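You operate a simulated robot arm through the tools that you are given. There is no shell and no other tool.

You run a simulated robot arm. Do the job below in one go: nothing can be reset, and whatever is moved stays where it is left.

TASK
Fetch the yellow card's block from the bottom blue drawer and oil its bare top.
Fine: set it on the bench, shut the drawer, use the yellow brush and the steel dish, put the brush back. Set down upright: yellow brush. Where these are worked on the way, their far stop is far enough and under half their travel is too little: bottom blue drawer. A coat counts when it lies all over at full strength: go over it till it gets no stronger.

It is judged by the outcome, as a careful person would: the job done as asked, and still so three seconds after it is handed in. It fails if anything else is knocked over, pushed out of place, dropped, spilled or broken.

THE ROBOT
A 6-joint arm with a two-finger gripper, fixed in place. Base frame: the origin is on the floor under the middle of its stand, x ahead of it, y to its left, z up; the work surface is at about z = 78. Readings come in cm, rad, newtons and seconds.
It reaches about 103.8 cm from its shoulder. Its first joint turns from -2.897 to 2.897 rad. Payload 1.71 kg.
The TCP is the grasp point between the finger pads, 2 cm short of the fingertips. In the tool frame z runs along the fingers and y along their closing line. The gripper opens to 9.6 cm; its body begins 11.3 cm behind the TCP.
Orientation is told as [roll, pitch, yaw] about the base's x, y, z axes, in that order, counted from this pose: with the fingers straight down and closing along the base's y, the tool's x points along the base's -x, its y along +y and its z along -z.

THE INTERFACE
- The arm moves only by the tool send_rows. Its arguments are lists of equal length, an entry for each row: "fingers": the gripper command, from -1 (shut) to 1 (fully open), values between in proportion; "translation": the shift along the tool's x, y, z in cm, a list of three; "turn": the turn, a rotation vector about the tool's x, y, z in rad, a list of three. In form: {"fingers": [fingers, ...], "translation": [[x, y, z], ...], "turn": [[rx, ry, rz], ...]}. A call has 1 to 20 rows; each row is the pose to reach, as a shift and turn from the pose commanded when the call began, along the tool's axes at that moment. Each row takes 0.2 s and may step no farther than 5 cm and 0.15 rad from the row before; otherwise, or with a gripper value out of range, the whole call is refused. Where a pose cannot be reached the arm comes as near as it can. A force on the tool above 40 N (or 10 N above the force at the start of the call, whichever is more), or a blocked arm, ends the call early, and 0.2 s more pass. Each finger travels about 4.5 cm/s and halts on what it meets, pressing with about 24 N; the grip force reading is that of the motor and also rises with nothing between the fingers. The clock runs only during rows and for 0.2 s after the last one: add rows that repeat a pose to give the fingers time. The reply holds the time, the measured pose of the TCP, the force on the tool along the base axes, the opening and the grip force, in the units named above and with some noise, with the torque about the TCP (base axes, N m) and any sound that the robot's microphone picked up.
- Cameras (640 x 400 px; columns grow to the right, rows downward): "scene" is fixed at [4.86, 49.81, 169.99]; the picture's right is [-0.47, -0.88, 0.00], its down [-0.51, 0.27, -0.82] and it looks along [0.72, -0.38, -0.58] (base axes); focal length 338 px, centre (320, 200). "wrist" rides on the gripper at [6.6, 1.4, -14.5] in the tool frame; the picture's right is [-0.21, 0.98, 0.00], its down [-0.88, -0.18, -0.45] and it looks along [-0.44, -0.09, 0.90] (tool axes); focal length 275 px, centre (320, 200). There is no depth. A picture from a camera that has moved, and an enlarged one, comes with that camera's place and axes in the base frame and with its lens.
- grab_frame(camera): a new picture of that camera. No time passes.
- slide_trunk(by): moves the trunk up (or, below 0, down) by that many cm; the arm rides with it, the base frame stays. It gives what a move gives, with no picture.
- zoom(camera, box): a new picture of the part [left, top, right, bottom] of that camera's present view, enlarged. No time passes.
- sign_off(): hands the job in; it is judged then, once.

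Nothing tells you positions but the pictures and the camera data. Unless the task says otherwise, let go and move clear before handing in.

The tools are called after "Call:" by a JSON object that holds its "name" and its "arguments". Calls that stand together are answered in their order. send_rows: Moves the arm, as the interface text tells. Its arguments: {"type":"object","properties":{"fingers":{"type":"array"},"translation":{"type":"array"},"turn":{"type":"array"}},"required":["fingers","translation","turn"]} The other tools are called the same way: slide_trunk (by) moves the trunk up or down; grab_frame (camera) takes a picture; zoom (camera, box) takes an enlarged picture of a part of a camera's view; sign_off () hands the job in.

At the start:

```text
t: 0.0
position: [60.05, -8.8, 125.4]
tcp_rot: [0.001, 0.002, 0.0]
force: [0.2, -0.1, -0.7]
moment: [0.08, -0.01, 0.0]
grip_width: 9.61
grasp_force: 0.1
trunk travel left (down, up): [-20.0, 19.0]
```

scene: 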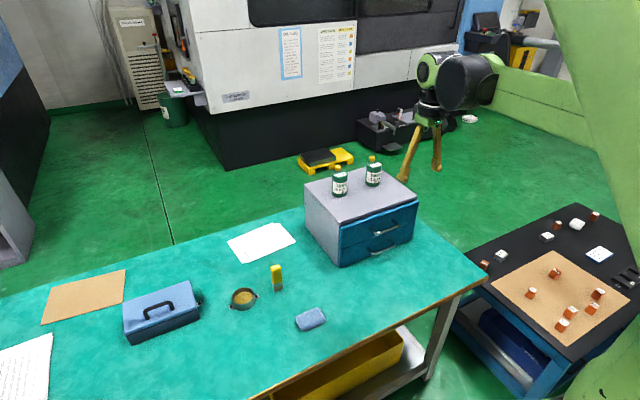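
wrist: 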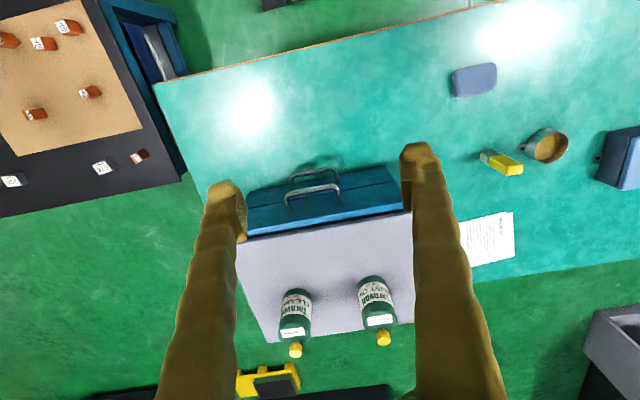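

I see a bench with a two-drawer blue cabinet (two bottles on top), a steel dish, a yellow brush and a toolbox, and a black table with blocks and cards on the right. I'll look closer before moving.

Call:
{"name": "zoom", "arguments": {"camera": "scene", "box": [290, 150, 440, 280]}}

Call:
{"name": "zoom", "arguments": {"camera": "scene", "box": [200, 210, 360, 340]}}

Call:
{"name": "zoom", "arguments": {"camera": "scene", "box": [270, 15, 370, 95]}}

Call:
{"name": "zoom", "arguments": {"camera": "wrist", "box": [440, 50, 640, 210]}}

Call:
{"name": "zoom", "arguments": {"camera": "wrist", "box": [220, 140, 430, 360]}}

```text
3.08 times, centred on (365, 215) of scene
camera zoom: at [4.86, 49.81, 169.99], right [-0.47, -0.88, 0.0], down [-0.51, 0.27, -0.82], along [0.72, -0.38, -0.58], focal length 1040 px, centre (182, 154)
```

zoom: 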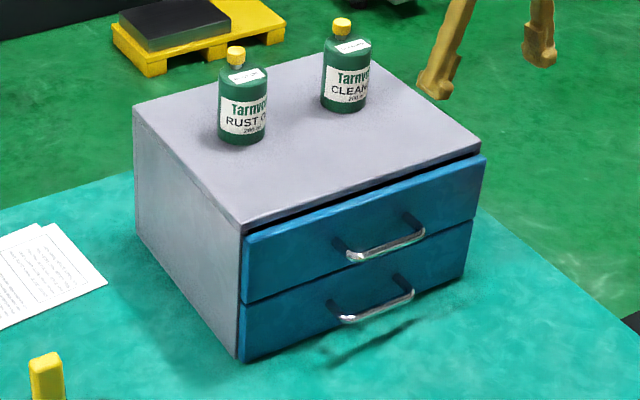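

```text
3.08 times, centred on (280, 275) of scene
camera zoom: at [4.86, 49.81, 169.99], right [-0.47, -0.88, 0.0], down [-0.51, 0.27, -0.82], along [0.72, -0.38, -0.58], focal length 1040 px, centre (443, -31)
```

zoom: 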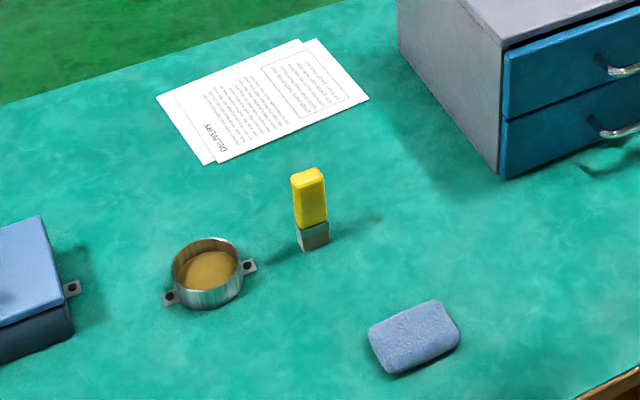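

```text
5.00 times, centred on (320, 55) of scene
camera zoom: at [4.86, 49.81, 169.99], right [-0.47, -0.88, 0.0], down [-0.51, 0.27, -0.82], along [0.72, -0.38, -0.58], focal length 1690 px, centre (320, 925)
```

zoom: 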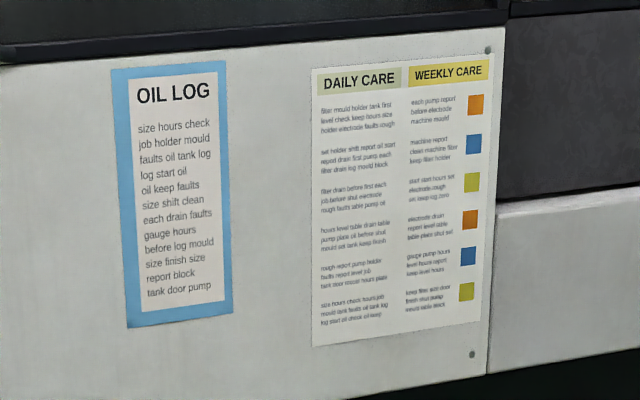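

```text
2.50 times, centred on (540, 130) of wrist
camera zoom: at [53.45, -7.18, 139.87], right [0.21, 0.98, 0.0], down [0.88, -0.18, 0.44], along [0.43, -0.09, -0.9], focal length 688 px, centre (-230, 375)
```

zoom: 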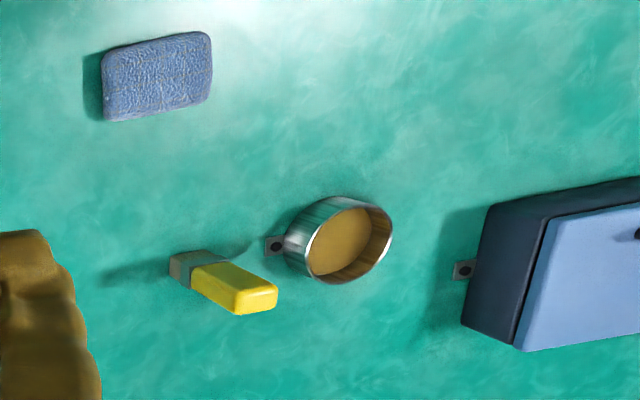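

```text
1.82 times, centred on (325, 250) of wrist
camera zoom: at [53.45, -7.18, 139.87], right [0.21, 0.98, 0.0], down [0.88, -0.18, 0.44], along [0.43, -0.09, -0.9], focal length 500 px, centre (311, 109)
```

zoom: 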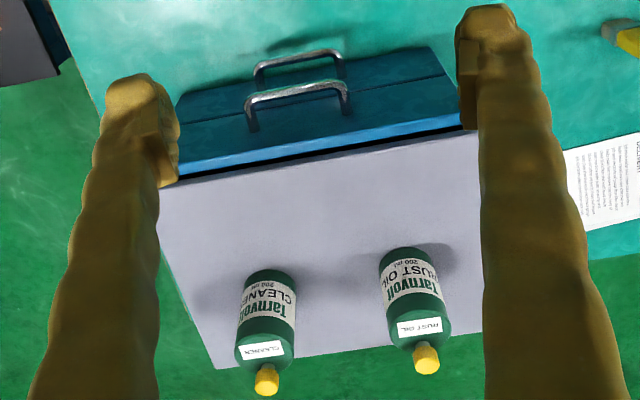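

The cabinet front is at about x=77, with the bottom handle bar near (73, -13, 84). The brush is near (79.5, 27) and the dish near (80, 39). I'll first turn the gripper a quarter about the vertical so it can pinch the horizontal handle.

Call:
{"name": "send_rows", "arguments": {"fingers": [0.5, 0.2, 0, -0.2, -0.3, -0.3, -0.3, -0.3, -0.3, -0.3, -0.3, -0.3], "translation": [[0, 0, 0], [0, 0, 0], [0, 0, 0], [0, 0, 0], [0, 0, 0], [0, 0, 0], [0, 0, 0], [0, 0, 0], [0, 0, 0], [0, 0, 0], [0, 0, 0], [0, 0, 0]], "turn": [[0, 0, 0.131], [0, 0, 0.262], [0, 0, 0.393], [0, 0, 0.524], [0, 0, 0.654], [0, 0, 0.785], [0, 0, 0.916], [0, 0, 1.047], [0, 0, 1.178], [0, 0, 1.309], [0, 0, 1.44], [0, 0, 1.571]]}}

```text
t: 2.6
position: [58.29, -8.74, 126.21]
tcp_rot: [0.013, -0.002, -1.573]
force: [-1.1, -1.1, 0.6]
moment: [-0.05, 0.0, 0.01]
grip_width: 3.38
grasp_force: 0.1
trunk travel left (down, up): [-20.0, 19.0]
```

The yaw is done. Next I'll tilt the fingers forward and go down to a point in front of the bottom handle.

Call:
{"name": "send_rows", "arguments": {"fingers": [-0.3, -0.3, -0.3, -0.3, -0.3, -0.3, -0.3, -0.3, -0.3], "translation": [[-0.53, -0.42, 3.73], [-1.05, -0.84, 7.45], [-1.58, -1.26, 11.18], [-2.1, -1.68, 14.9], [-2.63, -2.1, 18.63], [-3.15, -2.52, 22.35], [-3.68, -2.94, 26.08], [-4.2, -3.35, 29.8], [-4.2, -3.35, 29.8]], "turn": [[-0.121, 0, 0], [-0.243, 0, 0], [-0.364, 0, 0], [-0.486, 0, 0], [-0.607, 0, 0], [-0.728, 0, 0], [-0.85, 0, 0], [-0.971, 0, 0], [-0.971, 0, 0]]}}

Call:
{"name": "grab_frame", "arguments": {"camera": "wrist"}}

Call:
{"name": "grab_frame", "arguments": {"camera": "scene"}}

```text
t: 4.6
position: [55.22, -13.13, 96.24]
tcp_rot: [0.984, 0.001, -1.573]
force: [1.1, -0.2, -0.5]
moment: [0.0, 0.01, 0.04]
grip_width: 3.35
grasp_force: 0.1
trunk travel left (down, up): [-20.0, 19.0]
```

```text
taken
camera wrist: at [43.81, -6.2, 105.45], right [0.54, -0.21, 0.82], down [-0.47, -0.88, 0.09], along [0.7, -0.44, -0.57], focal length 275 px, centre (320, 200)
```

wrist: 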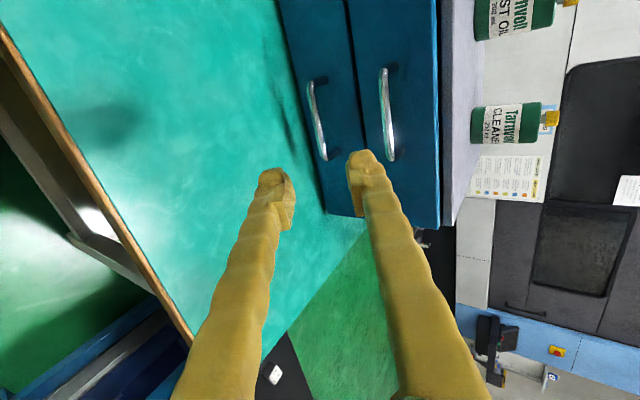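

```text
taken
```

scene: 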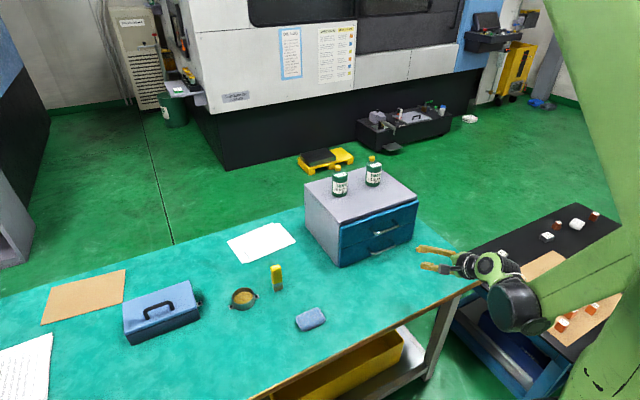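

The bar is centred near (73, -13, 84.2), and the fingers are lined up with it. I'll advance along the fingers and then check.

Call:
{"name": "send_rows", "arguments": {"fingers": [-0.3, -0.3, -0.3, -0.3, -0.3], "translation": [[0, 0, 3.75], [0, 0, 7.5], [0, -0.1, 11.25], [0, -0.1, 15], [0, -0.1, 15]], "turn": [[0, 0, 0], [0, 0, 0], [0, 0, 0], [0, 0, 0], [0, 0, 0]]}}

Call:
{"name": "grab_frame", "arguments": {"camera": "wrist"}}

Call:
{"name": "zoom", "arguments": {"camera": "scene", "box": [320, 180, 480, 290]}}

```text
t: 5.8
position: [67.81, -12.89, 87.95]
tcp_rot: [0.983, 0.001, -1.571]
force: [-0.3, 0.0, -1.0]
moment: [0.03, 0.01, 0.01]
grip_width: 3.36
grasp_force: 0.1
trunk travel left (down, up): [-20.0, 19.0]
```

```text
taken
camera wrist: at [56.42, -6.21, 97.12], right [0.54, -0.21, 0.81], down [-0.47, -0.88, 0.09], along [0.69, -0.44, -0.57], focal length 275 px, centre (320, 200)
```

wrist: 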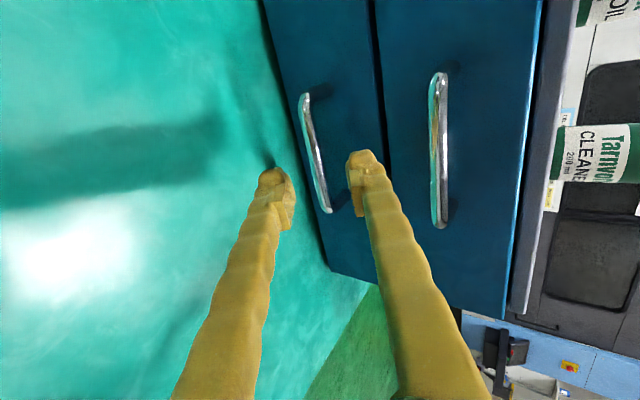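

```text
3.64 times, centred on (400, 235) of scene
camera zoom: at [4.86, 49.81, 169.99], right [-0.47, -0.88, 0.0], down [-0.51, 0.27, -0.82], along [0.72, -0.38, -0.58], focal length 1229 px, centre (29, 73)
```

zoom: 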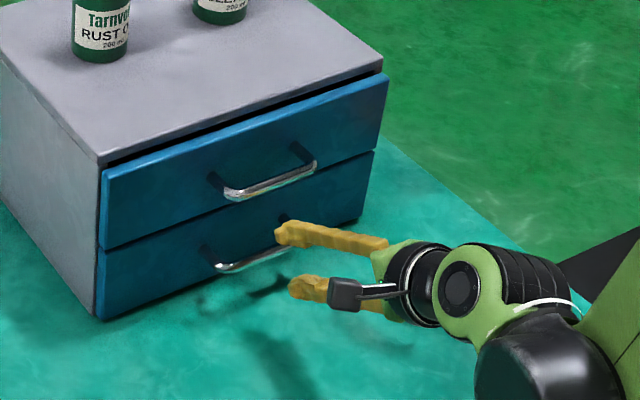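

The handle is between the finger lines. I'll advance the last 5.5 cm and close.

Call:
{"name": "send_rows", "arguments": {"fingers": [-0.3, -0.3, -0.3, -0.3], "translation": [[0, -0.1, 2], [0, -0.2, 4], [0, -0.25, 5.5], [0, -0.25, 5.5]], "turn": [[0, 0, 0], [0, 0, 0], [0, 0, 0], [0, 0, 0]]}}

Call:
{"name": "grab_frame", "arguments": {"camera": "wrist"}}

Call:
{"name": "zoom", "arguments": {"camera": "scene", "box": [340, 190, 440, 270]}}

```text
t: 6.8
position: [72.24, -12.99, 84.75]
tcp_rot: [0.981, 0.0, -1.572]
force: [0.5, 0.3, 0.4]
moment: [0.0, 0.02, -0.01]
grip_width: 3.34
grasp_force: 0.0
trunk travel left (down, up): [-20.0, 19.0]
```

```text
taken
camera wrist: at [60.89, -6.24, 93.99], right [0.54, -0.21, 0.81], down [-0.47, -0.88, 0.09], along [0.69, -0.44, -0.57], focal length 275 px, centre (320, 200)
```

wrist: 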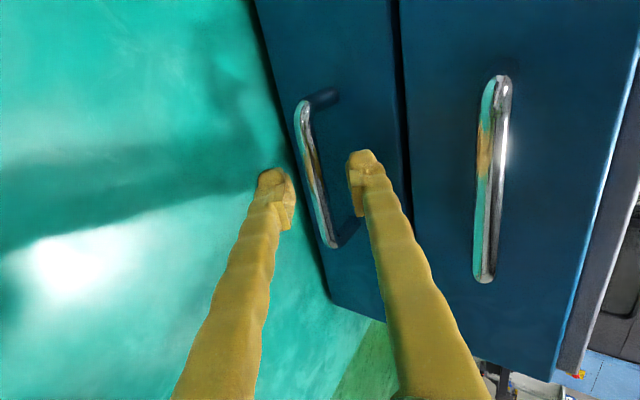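

```text
5.00 times, centred on (390, 230) of scene
camera zoom: at [4.86, 49.81, 169.99], right [-0.47, -0.88, 0.0], down [-0.51, 0.27, -0.82], along [0.72, -0.38, -0.58], focal length 1690 px, centre (-30, 50)
```

zoom: 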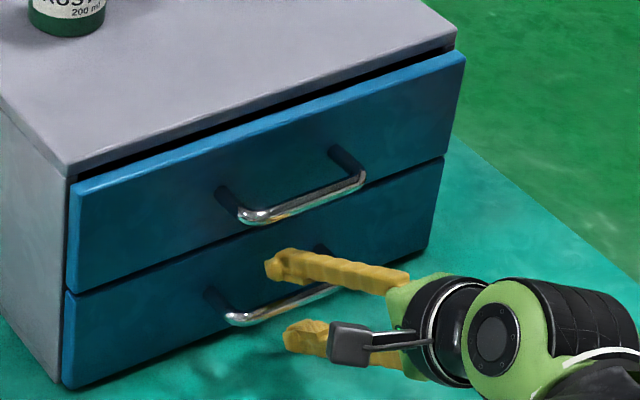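

Handle is between the pads. I'll close on it.

Call:
{"name": "send_rows", "arguments": {"fingers": [-0.6, -1, -1, -1, -1], "translation": [[0, 0, 0], [0, 0, 0], [0, 0, 0], [0, 0, 0], [0, 0, 0]], "turn": [[0, 0, 0], [0, 0, 0], [0, 0, 0], [0, 0, 0], [0, 0, 0]]}}

Call:
{"name": "grab_frame", "arguments": {"camera": "wrist"}}

```text
t: 8.0
position: [70.66, -12.91, 86.02]
tcp_rot: [0.997, 0.0, -1.571]
force: [-0.2, 0.8, 0.3]
moment: [0.01, 0.01, -0.05]
grip_width: 0.01
grasp_force: 23.7
trunk travel left (down, up): [-20.0, 19.0]
stopped in row 5: the force on the tool passed its limit at 41 N (the readings are from after the stop); the commanded pose is now the measured one
```

```text
taken
camera wrist: at [59.22, -6.18, 95.0], right [0.53, -0.21, 0.82], down [-0.47, -0.88, 0.09], along [0.7, -0.44, -0.56], focal length 275 px, centre (320, 200)
```

wrist: 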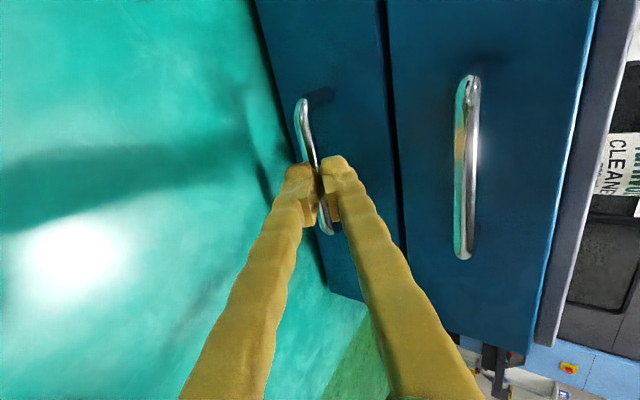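

The pads closed at the very tips and the bar seems to have slipped out. I'll look closely before trying again.

Call:
{"name": "zoom", "arguments": {"camera": "wrist", "box": [240, 80, 400, 250]}}

Call:
{"name": "zoom", "arguments": {"camera": "scene", "box": [350, 200, 430, 264]}}

```text
2.35 times, centred on (320, 165) of wrist
camera zoom: at [59.22, -6.18, 95.0], right [0.53, -0.21, 0.82], down [-0.47, -0.88, 0.09], along [0.7, -0.44, -0.56], focal length 648 px, centre (320, 282)
```

zoom: 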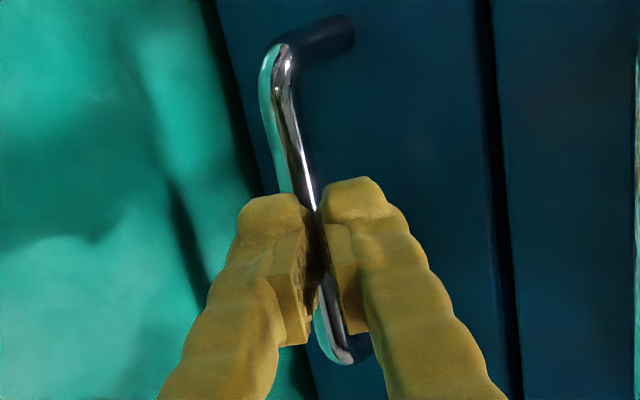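

```text
6.25 times, centred on (390, 232) of scene
camera zoom: at [4.86, 49.81, 169.99], right [-0.47, -0.88, 0.0], down [-0.51, 0.27, -0.82], along [0.72, -0.38, -0.58], focal length 2112 px, centre (-118, 0)
```

zoom: 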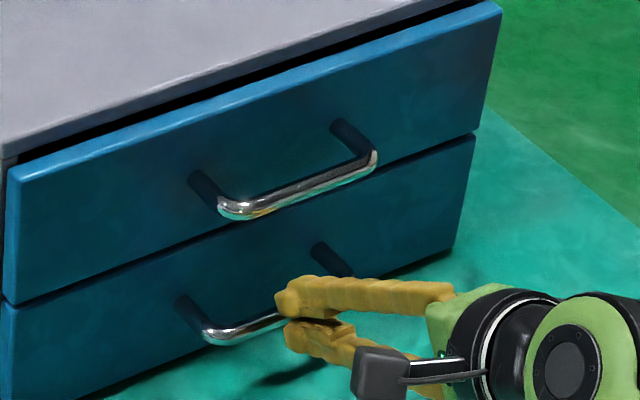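

I'll reopen slightly, push deeper so the bar sits at the TCP, then close again.

Call:
{"name": "send_rows", "arguments": {"fingers": [-0.7, -0.4, -0.4, -0.4, -0.4, -0.4], "translation": [[0, 0, -0.5], [0, 0, -0.5], [0, 0, 1], [0, -0.1, 2.2], [0, -0.15, 3.1], [0, -0.15, 3.1]], "turn": [[0, 0, 0], [0, 0, 0], [0, 0, 0], [0, 0, 0], [0, 0, 0], [0, 0, 0]]}}

Call:
{"name": "zoom", "arguments": {"camera": "wrist", "box": [240, 80, 400, 250]}}

Call:
{"name": "zoom", "arguments": {"camera": "scene", "box": [350, 200, 430, 264]}}

```text
t: 9.4
position: [73.46, -13.02, 84.25]
tcp_rot: [0.993, 0.0, -1.571]
force: [-0.1, -0.2, 0.4]
moment: [-0.01, 0.02, 0.02]
grip_width: 2.88
grasp_force: 0.1
trunk travel left (down, up): [-20.0, 19.0]
```

```text
2.35 times, centred on (320, 165) of wrist
camera zoom: at [62.06, -6.2, 93.3], right [0.53, -0.21, 0.82], down [-0.47, -0.88, 0.09], along [0.7, -0.44, -0.57], focal length 648 px, centre (320, 282)
```

zoom: 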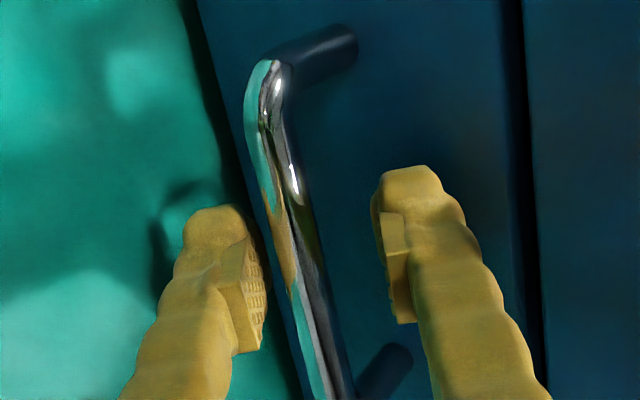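

```text
6.25 times, centred on (390, 232) of scene
camera zoom: at [4.86, 49.81, 169.99], right [-0.47, -0.88, 0.0], down [-0.51, 0.27, -0.82], along [0.72, -0.38, -0.58], focal length 2112 px, centre (-118, 0)
```

zoom: 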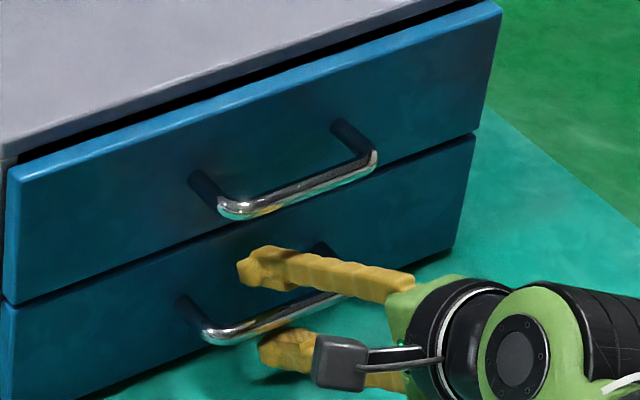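

The bar now lies across the pads. I'll close again.

Call:
{"name": "send_rows", "arguments": {"fingers": [-0.6, -0.8, -1, -1, -1], "translation": [[0, 0, 0], [0, 0, 0], [0, 0, 0], [0, 0, 0], [0, 0, 0]], "turn": [[0, 0, 0], [0, 0, 0], [0, 0, 0], [0, 0, 0], [0, 0, 0]]}}

Call:
{"name": "zoom", "arguments": {"camera": "wrist", "box": [240, 80, 400, 250]}}

```text
t: 10.4
position: [72.06, -12.87, 84.85]
tcp_rot: [1.0, -0.002, -1.569]
force: [-4.1, -3.1, -54.8]
moment: [-0.33, 0.07, 0.36]
grip_width: 3.48
grasp_force: 23.9
trunk travel left (down, up): [-20.0, 19.0]
stopped in row 4: the force on the tool passed its limit at 44 N (the readings are from after the stop); the commanded pose is now the measured one
```

```text
2.35 times, centred on (320, 165) of wrist
camera zoom: at [60.53, -6.19, 93.99], right [0.53, -0.2, 0.82], down [-0.47, -0.88, 0.09], along [0.7, -0.43, -0.56], focal length 648 px, centre (320, 282)
```

zoom: 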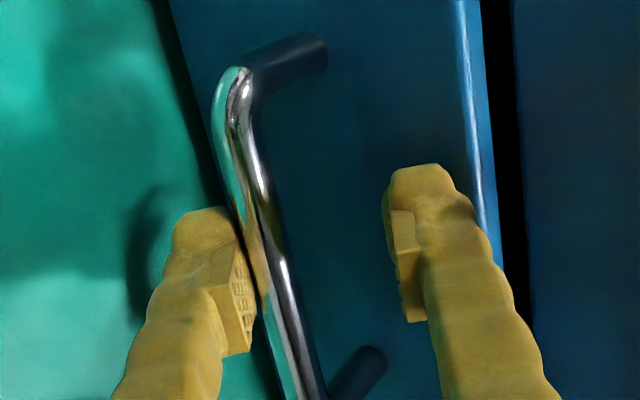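

Only one side seems to be touching and the drawer shifted out a little. I'll look at the state from both cameras.

Call:
{"name": "grab_frame", "arguments": {"camera": "wrist"}}

Call:
{"name": "zoom", "arguments": {"camera": "scene", "box": [330, 190, 450, 280]}}

```text
taken
camera wrist: at [60.53, -6.19, 93.99], right [0.53, -0.2, 0.82], down [-0.47, -0.88, 0.09], along [0.7, -0.43, -0.56], focal length 275 px, centre (320, 200)
```

wrist: 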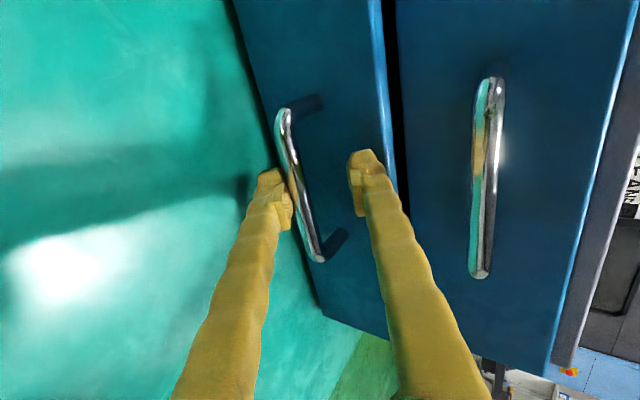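

```text
4.44 times, centred on (390, 235) of scene
camera zoom: at [4.86, 49.81, 169.99], right [-0.47, -0.88, 0.0], down [-0.51, 0.27, -0.82], along [0.72, -0.38, -0.58], focal length 1502 px, centre (9, 44)
```

zoom: 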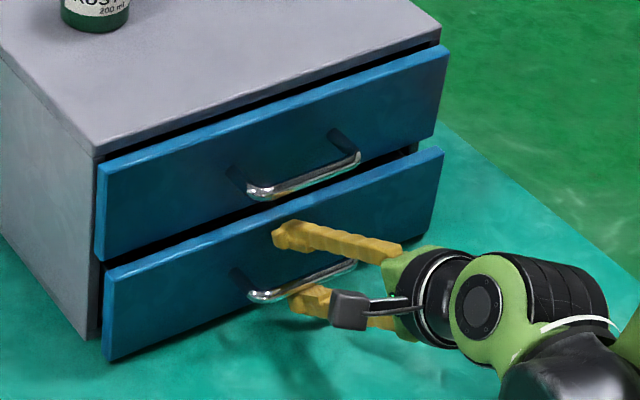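

The drawer has come out about 2 cm, and the bar sits near the lower finger. I'll centre the tool on the bar and close gently.

Call:
{"name": "send_rows", "arguments": {"fingers": [-0.25, -0.25, -0.25], "translation": [[0, -0.4, -0.1], [0, -0.8, -0.1], [0, -0.8, -0.1]], "turn": [[0, 0, 0], [0, 0, 0], [0, 0, 0]]}}

Call:
{"name": "grab_frame", "arguments": {"camera": "wrist"}}

Call:
{"name": "zoom", "arguments": {"camera": "scene", "box": [330, 190, 450, 280]}}

```text
t: 11.2
position: [72.08, -12.88, 85.2]
tcp_rot: [1.004, 0.0, -1.571]
force: [-1.6, 1.8, -4.6]
moment: [-0.02, 0.04, 0.02]
grip_width: 3.97
grasp_force: 3.3
out of reach, approached as far as the arm can: row 1, 2, 3
trunk travel left (down, up): [-20.0, 19.0]
```

```text
taken
camera wrist: at [60.58, -6.15, 94.15], right [0.53, -0.21, 0.83], down [-0.47, -0.88, 0.08], along [0.71, -0.44, -0.56], focal length 275 px, centre (320, 200)
```

wrist: 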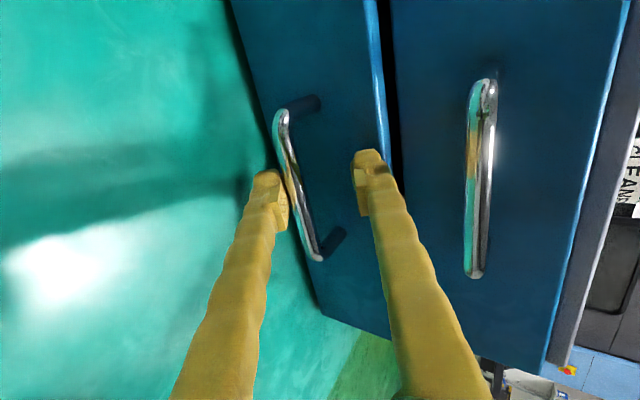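

```text
4.44 times, centred on (390, 235) of scene
camera zoom: at [4.86, 49.81, 169.99], right [-0.47, -0.88, 0.0], down [-0.51, 0.27, -0.82], along [0.72, -0.38, -0.58], focal length 1502 px, centre (9, 44)
```

zoom: 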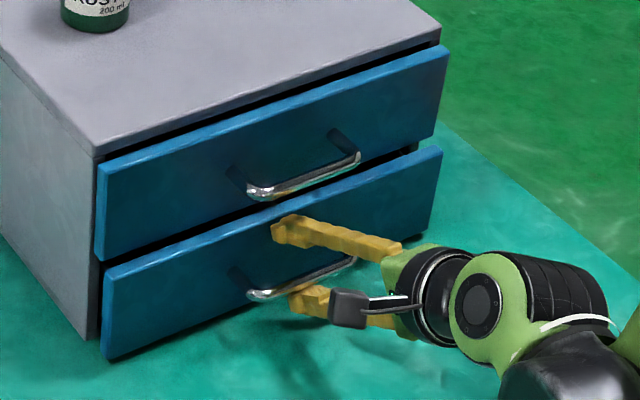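

The arm is at its reach limit here, because the trunk is too high. I'll back off the handle, rise, lower the trunk and come in again.

Call:
{"name": "send_rows", "arguments": {"fingers": [-0.2, -0.2, -0.2, -0.2, -0.2, -0.2], "translation": [[0, 0, -4], [0, 0, -8], [0, 3.4, -10.2], [0, 6.8, -12.3], [0, 10.1, -14.5], [0, 10.1, -14.5]], "turn": [[0, 0, 0], [0, 0, 0], [0, 0, 0], [0, 0, 0], [0, 0, 0], [0, 0, 0]]}}

Call:
{"name": "slide_trunk", "arguments": {"by": -12}}

Call:
{"name": "grab_frame", "arguments": {"camera": "wrist"}}

Call:
{"name": "grab_frame", "arguments": {"camera": "scene"}}

```text
t: 12.6
position: [65.12, -12.86, 101.59]
tcp_rot: [1.007, 0.0, -1.57]
force: [-0.2, 0.0, -0.1]
moment: [-0.04, 0.01, -0.03]
grip_width: 3.86
grasp_force: 0.0
trunk travel left (down, up): [-20.0, 19.0]
```

```text
t: 14.1
position: [65.28, -12.9, 89.49]
tcp_rot: [1.004, 0.0, -1.57]
force: [-0.7, -0.4, -0.5]
moment: [0.0, 0.03, -0.01]
grip_width: 3.84
grasp_force: 0.0
trunk travel left (down, up): [-8.0, 31.0]
```

```text
taken
camera wrist: at [53.65, -6.14, 98.52], right [0.53, -0.21, 0.83], down [-0.47, -0.88, 0.08], along [0.71, -0.44, -0.56], focal length 275 px, centre (320, 200)
```

wrist: 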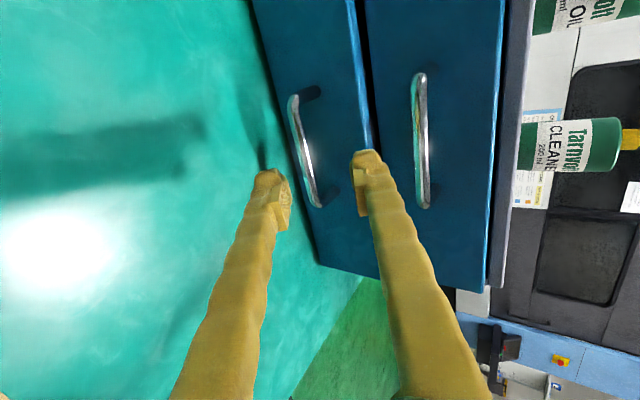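

```text
taken
```

scene: 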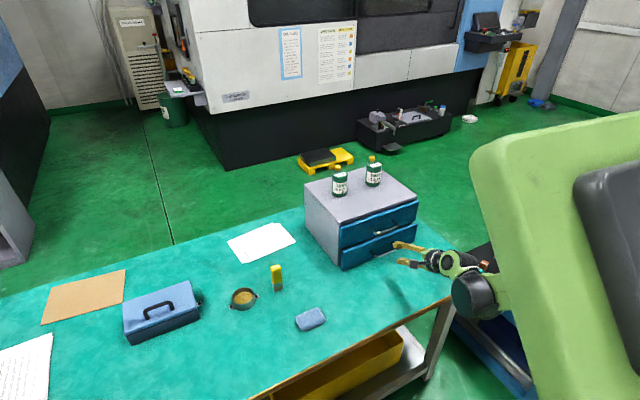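

Trunk is lowered. The bar is now near (71, -12.9, 84.2), so I'll approach with a slight downward offset.

Call:
{"name": "send_rows", "arguments": {"fingers": [-0.3, -0.3, -0.3, -0.3], "translation": [[0, -1.3, 2.5], [0, -1.3, 5.2], [0, -1.3, 7.9], [0, -1.3, 7.9]], "turn": [[0, 0, 0], [0, 0, 0], [0, 0, 0], [0, 0, 0]]}}

Call:
{"name": "zoom", "arguments": {"camera": "wrist", "box": [220, 80, 420, 280]}}

Call:
{"name": "zoom", "arguments": {"camera": "scene", "box": [330, 190, 450, 280]}}

```text
t: 15.1
position: [71.15, -12.96, 84.27]
tcp_rot: [1.003, 0.001, -1.57]
force: [0.4, 0.2, -0.4]
moment: [0.0, 0.01, -0.01]
grip_width: 3.34
grasp_force: 0.0
trunk travel left (down, up): [-8.0, 31.0]
```

```text
2.00 times, centred on (320, 180) of wrist
camera zoom: at [59.63, -6.17, 93.24], right [0.53, -0.21, 0.83], down [-0.47, -0.88, 0.08], along [0.71, -0.44, -0.56], focal length 551 px, centre (320, 240)
```

zoom: 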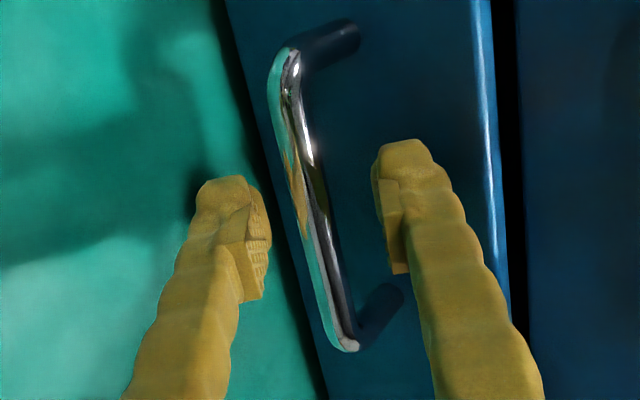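

```text
4.44 times, centred on (390, 235) of scene
camera zoom: at [4.86, 49.81, 169.99], right [-0.47, -0.88, 0.0], down [-0.51, 0.27, -0.82], along [0.72, -0.38, -0.58], focal length 1502 px, centre (9, 44)
```

zoom: 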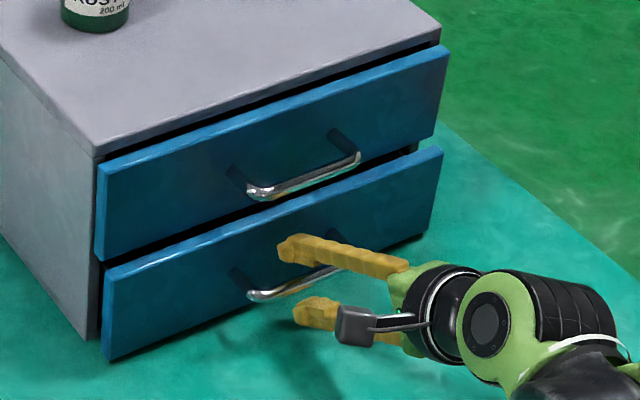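

Bar is centred between the pads and the arm is tracking well now. I'll close.

Call:
{"name": "send_rows", "arguments": {"fingers": [-0.5, -0.7, -0.85, -1, -1], "translation": [[0, 0, 0], [0, 0, 0], [0, 0, 0], [0, 0, 0], [0, 0, 0]], "turn": [[0, 0, 0], [0, 0, 0], [0, 0, 0], [0, 0, 0], [0, 0, 0]]}}

Call:
{"name": "zoom", "arguments": {"camera": "wrist", "box": [220, 80, 420, 280]}}

```text
t: 16.3
position: [71.23, -12.93, 84.13]
tcp_rot: [1.004, 0.001, -1.571]
force: [-0.1, 0.0, -8.6]
moment: [-0.3, 0.14, 0.25]
grip_width: 1.02
grasp_force: 35.1
trunk travel left (down, up): [-8.0, 31.0]
```

```text
2.00 times, centred on (320, 180) of wrist
camera zoom: at [59.63, -6.18, 93.23], right [0.53, -0.2, 0.83], down [-0.47, -0.88, 0.08], along [0.71, -0.44, -0.56], focal length 551 px, centre (320, 240)
```

zoom: 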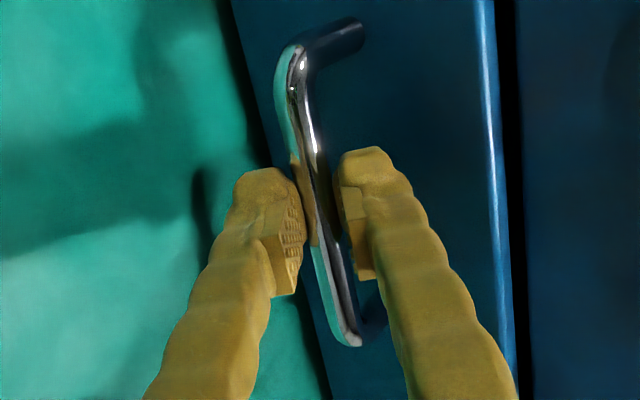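

The bar is gripped (1.0 cm wide, 35 N). I'll pull the drawer straight back.

Call:
{"name": "send_rows", "arguments": {"fingers": [-1, -1, -1, -1, -1, -1, -1, -1, -1], "translation": [[0, -0.8, -1.26], [0, -1.61, -2.53], [0, -2.42, -3.79], [0, -3.22, -5.06], [0, -4.03, -6.32], [0, -4.83, -7.59], [0, -5.64, -8.85], [0, -6.44, -10.1], [0, -6.44, -10.1]], "turn": [[0, 0, 0], [0, 0, 0], [0, 0, 0], [0, 0, 0], [0, 0, 0], [0, 0, 0], [0, 0, 0], [0, 0, 0], [0, 0, 0]]}}

Call:
{"name": "grab_frame", "arguments": {"camera": "scene"}}

Call:
{"name": "grab_frame", "arguments": {"camera": "wrist"}}

```text
t: 18.3
position: [59.12, -12.86, 84.24]
tcp_rot: [1.003, 0.0, -1.57]
force: [-2.8, 2.2, 1.9]
moment: [-0.29, -0.01, 0.32]
grip_width: 0.99
grasp_force: 35.1
trunk travel left (down, up): [-8.0, 31.0]
```

```text
taken
```

scene: 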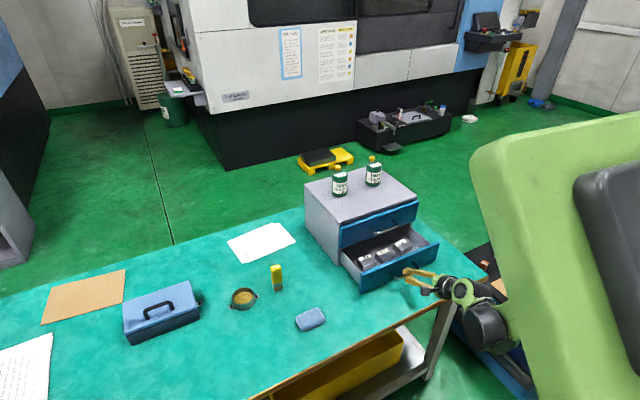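

```text
taken
camera wrist: at [47.6, -6.17, 93.24], right [0.53, -0.2, 0.83], down [-0.47, -0.88, 0.08], along [0.71, -0.43, -0.56], focal length 275 px, centre (320, 200)
```

wrist: 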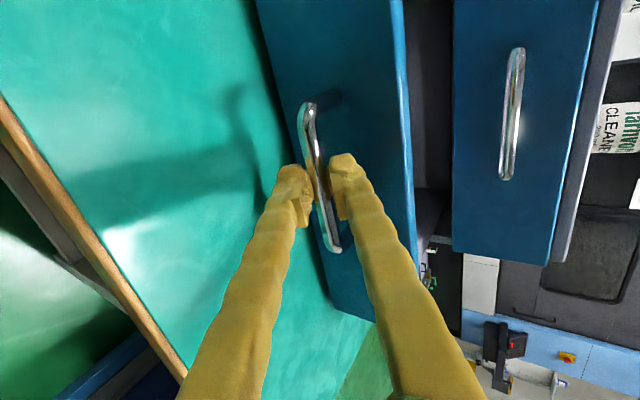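

The drawer is out about 14 cm with three blocks inside. I'll keep pulling a bit, watching for the stop.

Call:
{"name": "zoom", "arguments": {"camera": "scene", "box": [330, 200, 450, 300]}}

Call:
{"name": "send_rows", "arguments": {"fingers": [-1, -1, -1, -1, -1], "translation": [[0, -0.54, -0.84], [0, -1.07, -1.69], [0, -1.61, -2.53], [0, -2.15, -3.37], [0, -2.15, -3.37]], "turn": [[0, 0, 0], [0, 0, 0], [0, 0, 0], [0, 0, 0], [0, 0, 0]]}}

Call:
{"name": "zoom", "arguments": {"camera": "scene", "box": [330, 200, 450, 300]}}

```text
4.00 times, centred on (390, 250) of scene
camera zoom: at [4.86, 49.81, 169.99], right [-0.47, -0.88, 0.0], down [-0.51, 0.27, -0.82], along [0.72, -0.38, -0.58], focal length 1352 px, centre (40, 0)
```

zoom: 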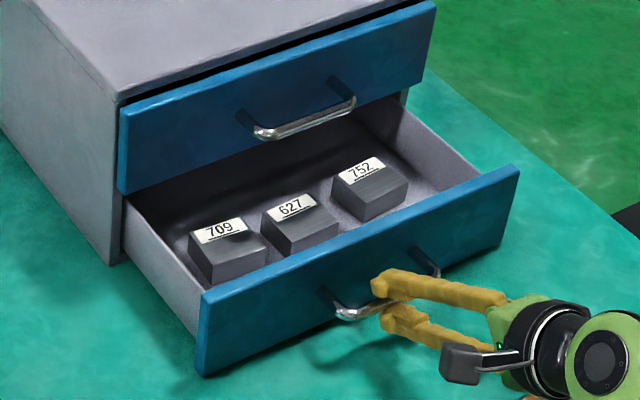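

```text
t: 19.5
position: [55.19, -12.9, 84.26]
tcp_rot: [1.005, 0.001, -1.57]
force: [-1.8, -9.1, 10.3]
moment: [-0.46, -0.14, 0.07]
grip_width: 0.98
grasp_force: 34.9
trunk travel left (down, up): [-8.0, 31.0]
```

```text
4.00 times, centred on (390, 250) of scene
camera zoom: at [4.86, 49.81, 169.99], right [-0.47, -0.88, 0.0], down [-0.51, 0.27, -0.82], along [0.72, -0.38, -0.58], focal length 1352 px, centre (40, 0)
```

zoom: 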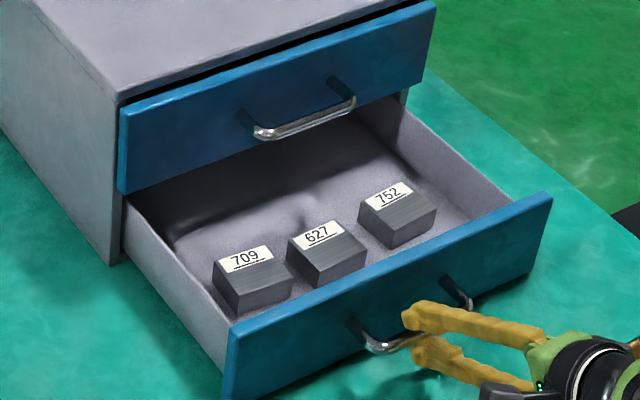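

The blocks are labelled 709, 627 and 752, so I need a yellow card that gives a number. I'll pull the drawer further to its stop and then look around.

Call:
{"name": "send_rows", "arguments": {"fingers": [-1, -1, -1, -1, -1], "translation": [[0, -0.54, -0.84], [0, -1.07, -1.69], [0, -1.61, -2.53], [0, -2.15, -3.37], [0, -2.15, -3.37]], "turn": [[0, 0, 0], [0, 0, 0], [0, 0, 0], [0, 0, 0], [0, 0, 0]]}}

Call:
{"name": "zoom", "arguments": {"camera": "scene", "box": [320, 200, 460, 310]}}

Call:
{"name": "zoom", "arguments": {"camera": "scene", "box": [440, 0, 640, 110]}}

Call:
{"name": "zoom", "arguments": {"camera": "scene", "box": [90, 0, 290, 140]}}

Call:
{"name": "zoom", "arguments": {"camera": "scene", "box": [0, 220, 240, 400]}}

```text
t: 20.1
position: [51.52, -12.79, 85.24]
tcp_rot: [1.03, 0.001, -1.572]
force: [-1.2, -0.1, -0.1]
moment: [0.03, -0.04, -0.01]
grip_width: 0.01
grasp_force: 30.1
trunk travel left (down, up): [-8.0, 31.0]
stopped in row 3: the force on the tool passed its limit at 51 N (the readings are from after the stop); the commanded pose is now the measured one
```

```text
3.64 times, centred on (390, 255) of scene
camera zoom: at [4.86, 49.81, 169.99], right [-0.47, -0.88, 0.0], down [-0.51, 0.27, -0.82], along [0.72, -0.38, -0.58], focal length 1229 px, centre (66, 0)
```

zoom: 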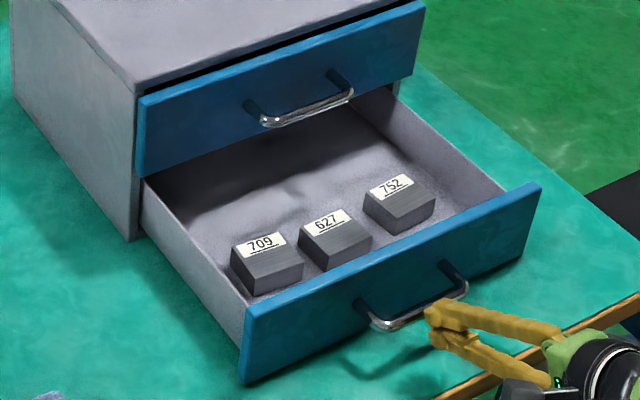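

```text
3.20 times, centred on (540, 55) of scene
camera zoom: at [4.86, 49.81, 169.99], right [-0.47, -0.88, 0.0], down [-0.51, 0.27, -0.82], along [0.72, -0.38, -0.58], focal length 1081 px, centre (-384, 664)
```

zoom: 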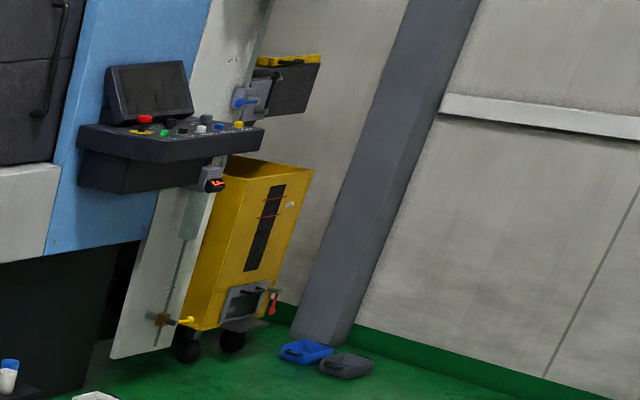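

```text
2.86 times, centred on (190, 70) of scene
camera zoom: at [4.86, 49.81, 169.99], right [-0.47, -0.88, 0.0], down [-0.51, 0.27, -0.82], along [0.72, -0.38, -0.58], focal length 965 px, centre (691, 571)
```

zoom: 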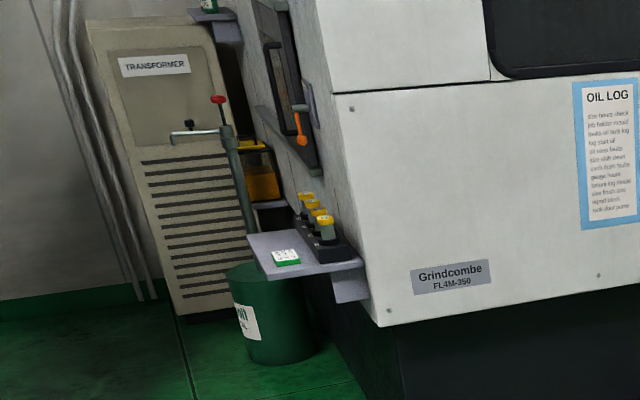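

```text
2.22 times, centred on (120, 310) of scene
camera zoom: at [4.86, 49.81, 169.99], right [-0.47, -0.88, 0.0], down [-0.51, 0.27, -0.82], along [0.72, -0.38, -0.58], focal length 751 px, centre (764, -44)
```

zoom: 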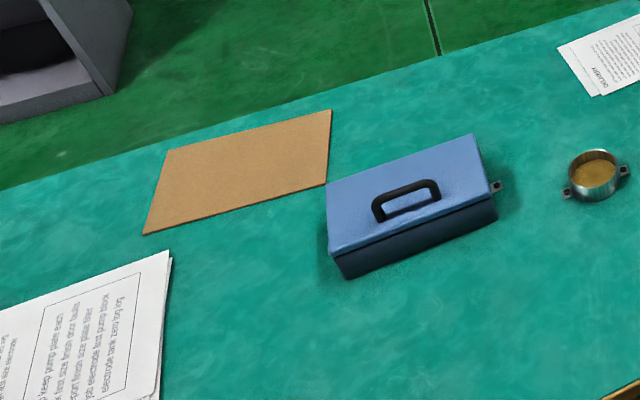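

The drawer is at its far stop and the fingers slid off the handle there. I'll back off, rise and level the tool so the wrist camera can look into the drawer and around.

Call:
{"name": "send_rows", "arguments": {"fingers": [-0.9, -0.8, -0.8, -0.8, -0.8, -0.8, -0.8, -0.8, -0.8, -0.8], "translation": [[0, 0, -3.5], [0, 3.5, -5.2], [0, 7, -6.9], [0, 10.6, -8.6], [0, 14.2, -10.3], [0, 17.8, -11.9], [0, 21.4, -13.5], [0, 25, -15], [0, 28.5, -16.6], [0, 28.5, -16.6]], "turn": [[0, 0, 0], [0.129, 0, 0], [0.258, 0, 0], [0.386, 0, 0], [0.515, 0, 0], [0.644, 0, 0], [0.773, 0, 0], [0.901, 0, 0], [1.03, 0, 0], [1.03, 0, 0]]}}

Call:
{"name": "grab_frame", "arguments": {"camera": "wrist"}}

Call:
{"name": "grab_frame", "arguments": {"camera": "scene"}}

```text
t: 22.4
position: [52.93, -12.82, 117.88]
tcp_rot: [-0.009, -0.002, -1.571]
force: [-0.1, 0.5, 0.1]
moment: [-0.02, 0.05, 0.01]
grip_width: 0.95
grasp_force: 0.0
trunk travel left (down, up): [-8.0, 31.0]
```

```text
taken
camera wrist: at [54.41, -6.03, 132.38], right [0.98, -0.21, -0.01], down [-0.18, -0.88, 0.45], along [-0.1, -0.44, -0.89], focal length 275 px, centre (320, 200)
```

wrist: 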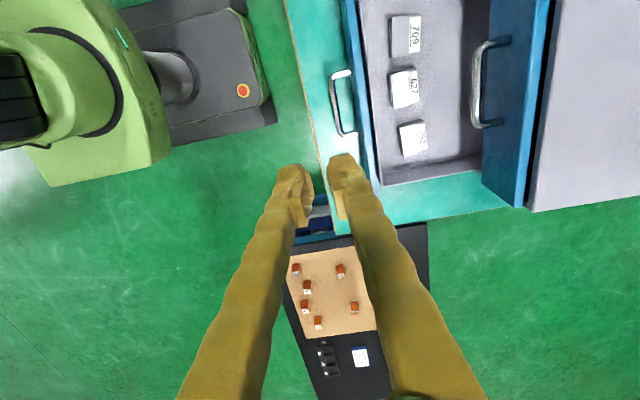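

```text
taken
```

scene: 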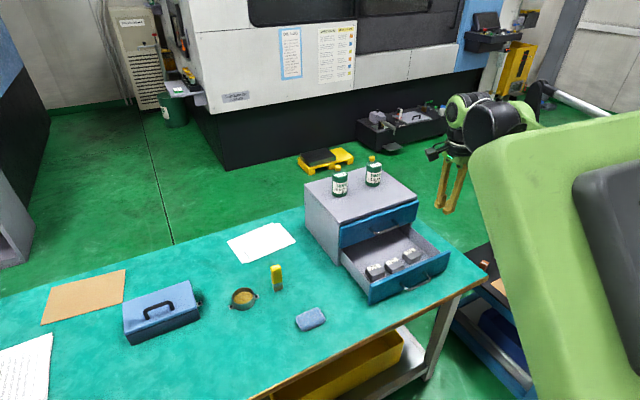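

Call:
{"name": "zoom", "arguments": {"camera": "wrist", "box": [350, 0, 500, 190]}}

Call:
{"name": "zoom", "arguments": {"camera": "wrist", "box": [270, 230, 430, 400]}}

Call:
{"name": "zoom", "arguments": {"camera": "scene", "box": [340, 220, 440, 300]}}

```text
2.11 times, centred on (425, 95) of wrist
camera zoom: at [54.41, -6.03, 132.38], right [0.98, -0.21, -0.01], down [-0.18, -0.88, 0.45], along [-0.1, -0.44, -0.89], focal length 580 px, centre (99, 421)
```

zoom: 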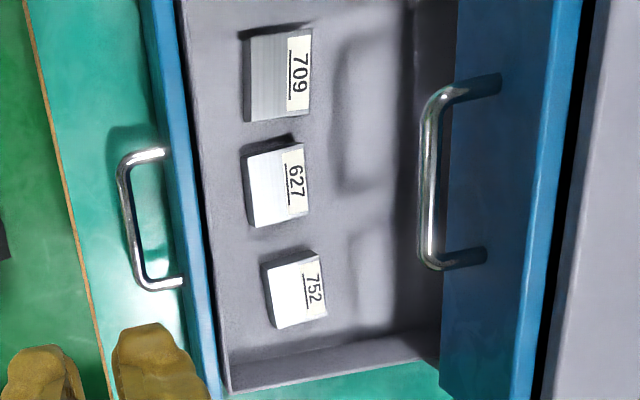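

```text
2.35 times, centred on (350, 315) of wrist
camera zoom: at [54.41, -6.03, 132.38], right [0.98, -0.21, -0.01], down [-0.18, -0.88, 0.45], along [-0.1, -0.44, -0.89], focal length 648 px, centre (249, -71)
```

zoom: 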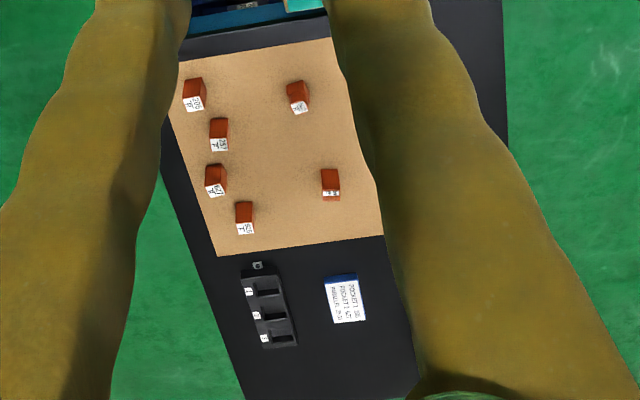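

```text
5.00 times, centred on (390, 260) of scene
camera zoom: at [4.86, 49.81, 169.99], right [-0.47, -0.88, 0.0], down [-0.51, 0.27, -0.82], along [0.72, -0.38, -0.58], focal length 1690 px, centre (-30, -100)
```

zoom: 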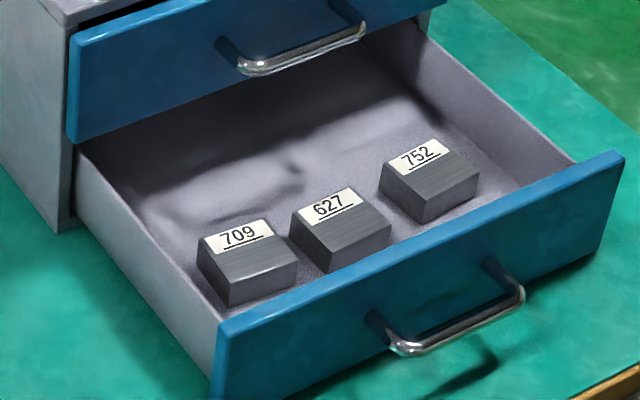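

I haven't spotted a yellow card yet: the one on the black table has a blue edge and the one on the machine shelf looks green. I'll scan the scene tile by tile.

Call:
{"name": "zoom", "arguments": {"camera": "scene", "box": [150, 60, 230, 110]}}

Call:
{"name": "zoom", "arguments": {"camera": "scene", "box": [340, 80, 500, 180]}}

Call:
{"name": "zoom", "arguments": {"camera": "scene", "box": [450, 0, 610, 100]}}

Call:
{"name": "zoom", "arguments": {"camera": "scene", "box": [0, 60, 160, 300]}}

Call:
{"name": "zoom", "arguments": {"camera": "scene", "box": [240, 300, 500, 400]}}

Call:
{"name": "zoom", "arguments": {"camera": "scene", "box": [280, 130, 380, 200]}}

```text
8.00 times, centred on (190, 85) of scene
camera zoom: at [4.86, 49.81, 169.99], right [-0.47, -0.88, 0.0], down [-0.51, 0.27, -0.82], along [0.72, -0.38, -0.58], focal length 2703 px, centre (1360, 1120)
```

zoom: 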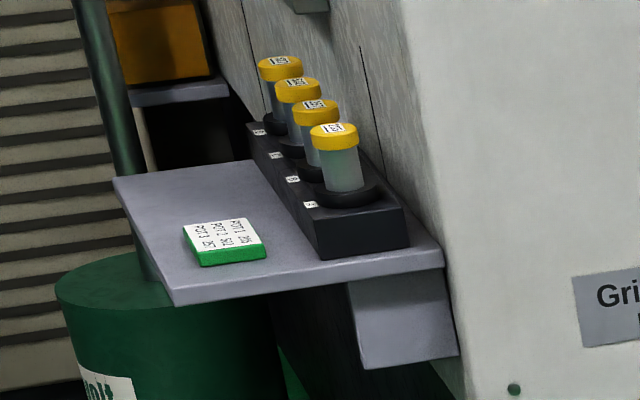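

```text
4.00 times, centred on (420, 130) of scene
camera zoom: at [4.86, 49.81, 169.99], right [-0.47, -0.88, 0.0], down [-0.51, 0.27, -0.82], along [0.72, -0.38, -0.58], focal length 1352 px, centre (-80, 480)
```

zoom: 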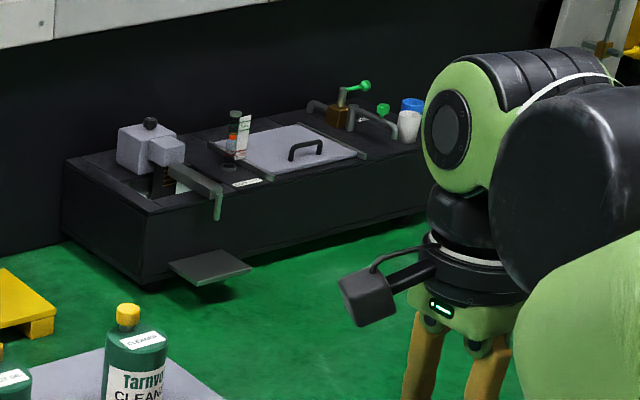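

```text
4.00 times, centred on (530, 50) of scene
camera zoom: at [4.86, 49.81, 169.99], right [-0.47, -0.88, 0.0], down [-0.51, 0.27, -0.82], along [0.72, -0.38, -0.58], focal length 1352 px, centre (-520, 800)
```

zoom: 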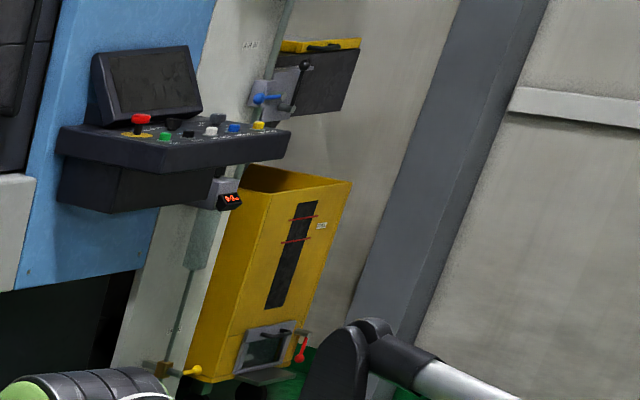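

```text
1.67 times, centred on (80, 180) of scene
camera zoom: at [4.86, 49.81, 169.99], right [-0.47, -0.88, 0.0], down [-0.51, 0.27, -0.82], along [0.72, -0.38, -0.58], focal length 563 px, centre (720, 233)
```

zoom: 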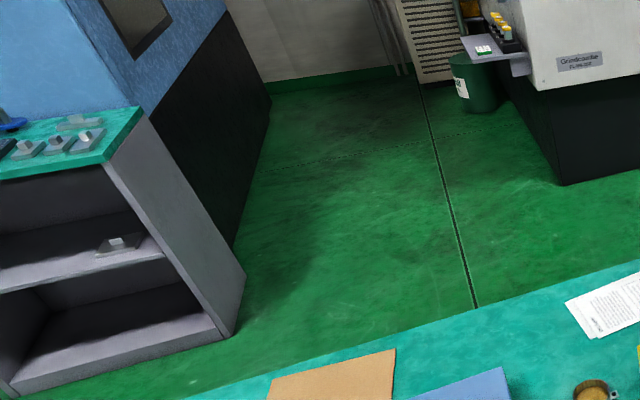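

```text
2.46 times, centred on (370, 350) of scene
camera zoom: at [4.86, 49.81, 169.99], right [-0.47, -0.88, 0.0], down [-0.51, 0.27, -0.82], along [0.72, -0.38, -0.58], focal length 832 px, centre (197, -169)
```

zoom: 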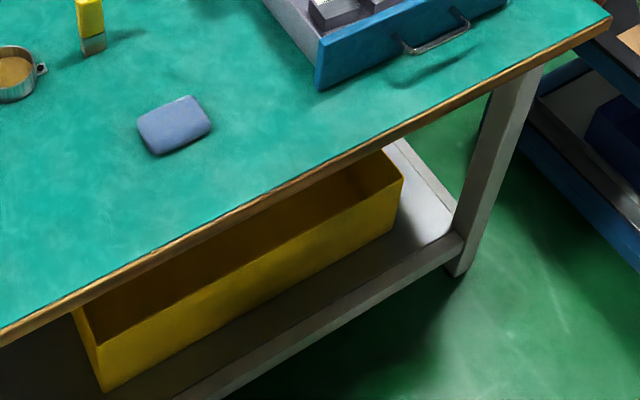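

```text
5.71 times, centred on (330, 165) of scene
camera zoom: at [4.86, 49.81, 169.99], right [-0.47, -0.88, 0.0], down [-0.51, 0.27, -0.82], along [0.72, -0.38, -0.58], focal length 1931 px, centre (263, 400)
```

zoom: 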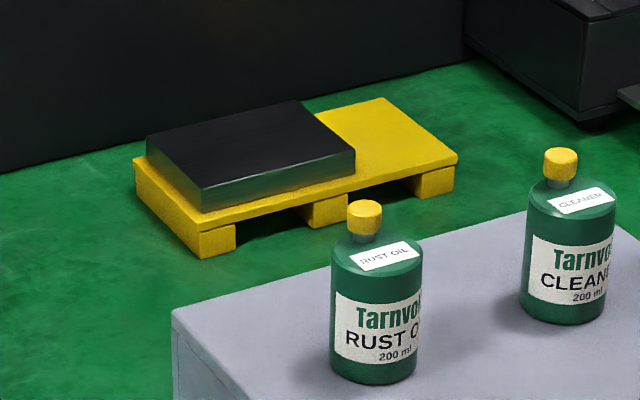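

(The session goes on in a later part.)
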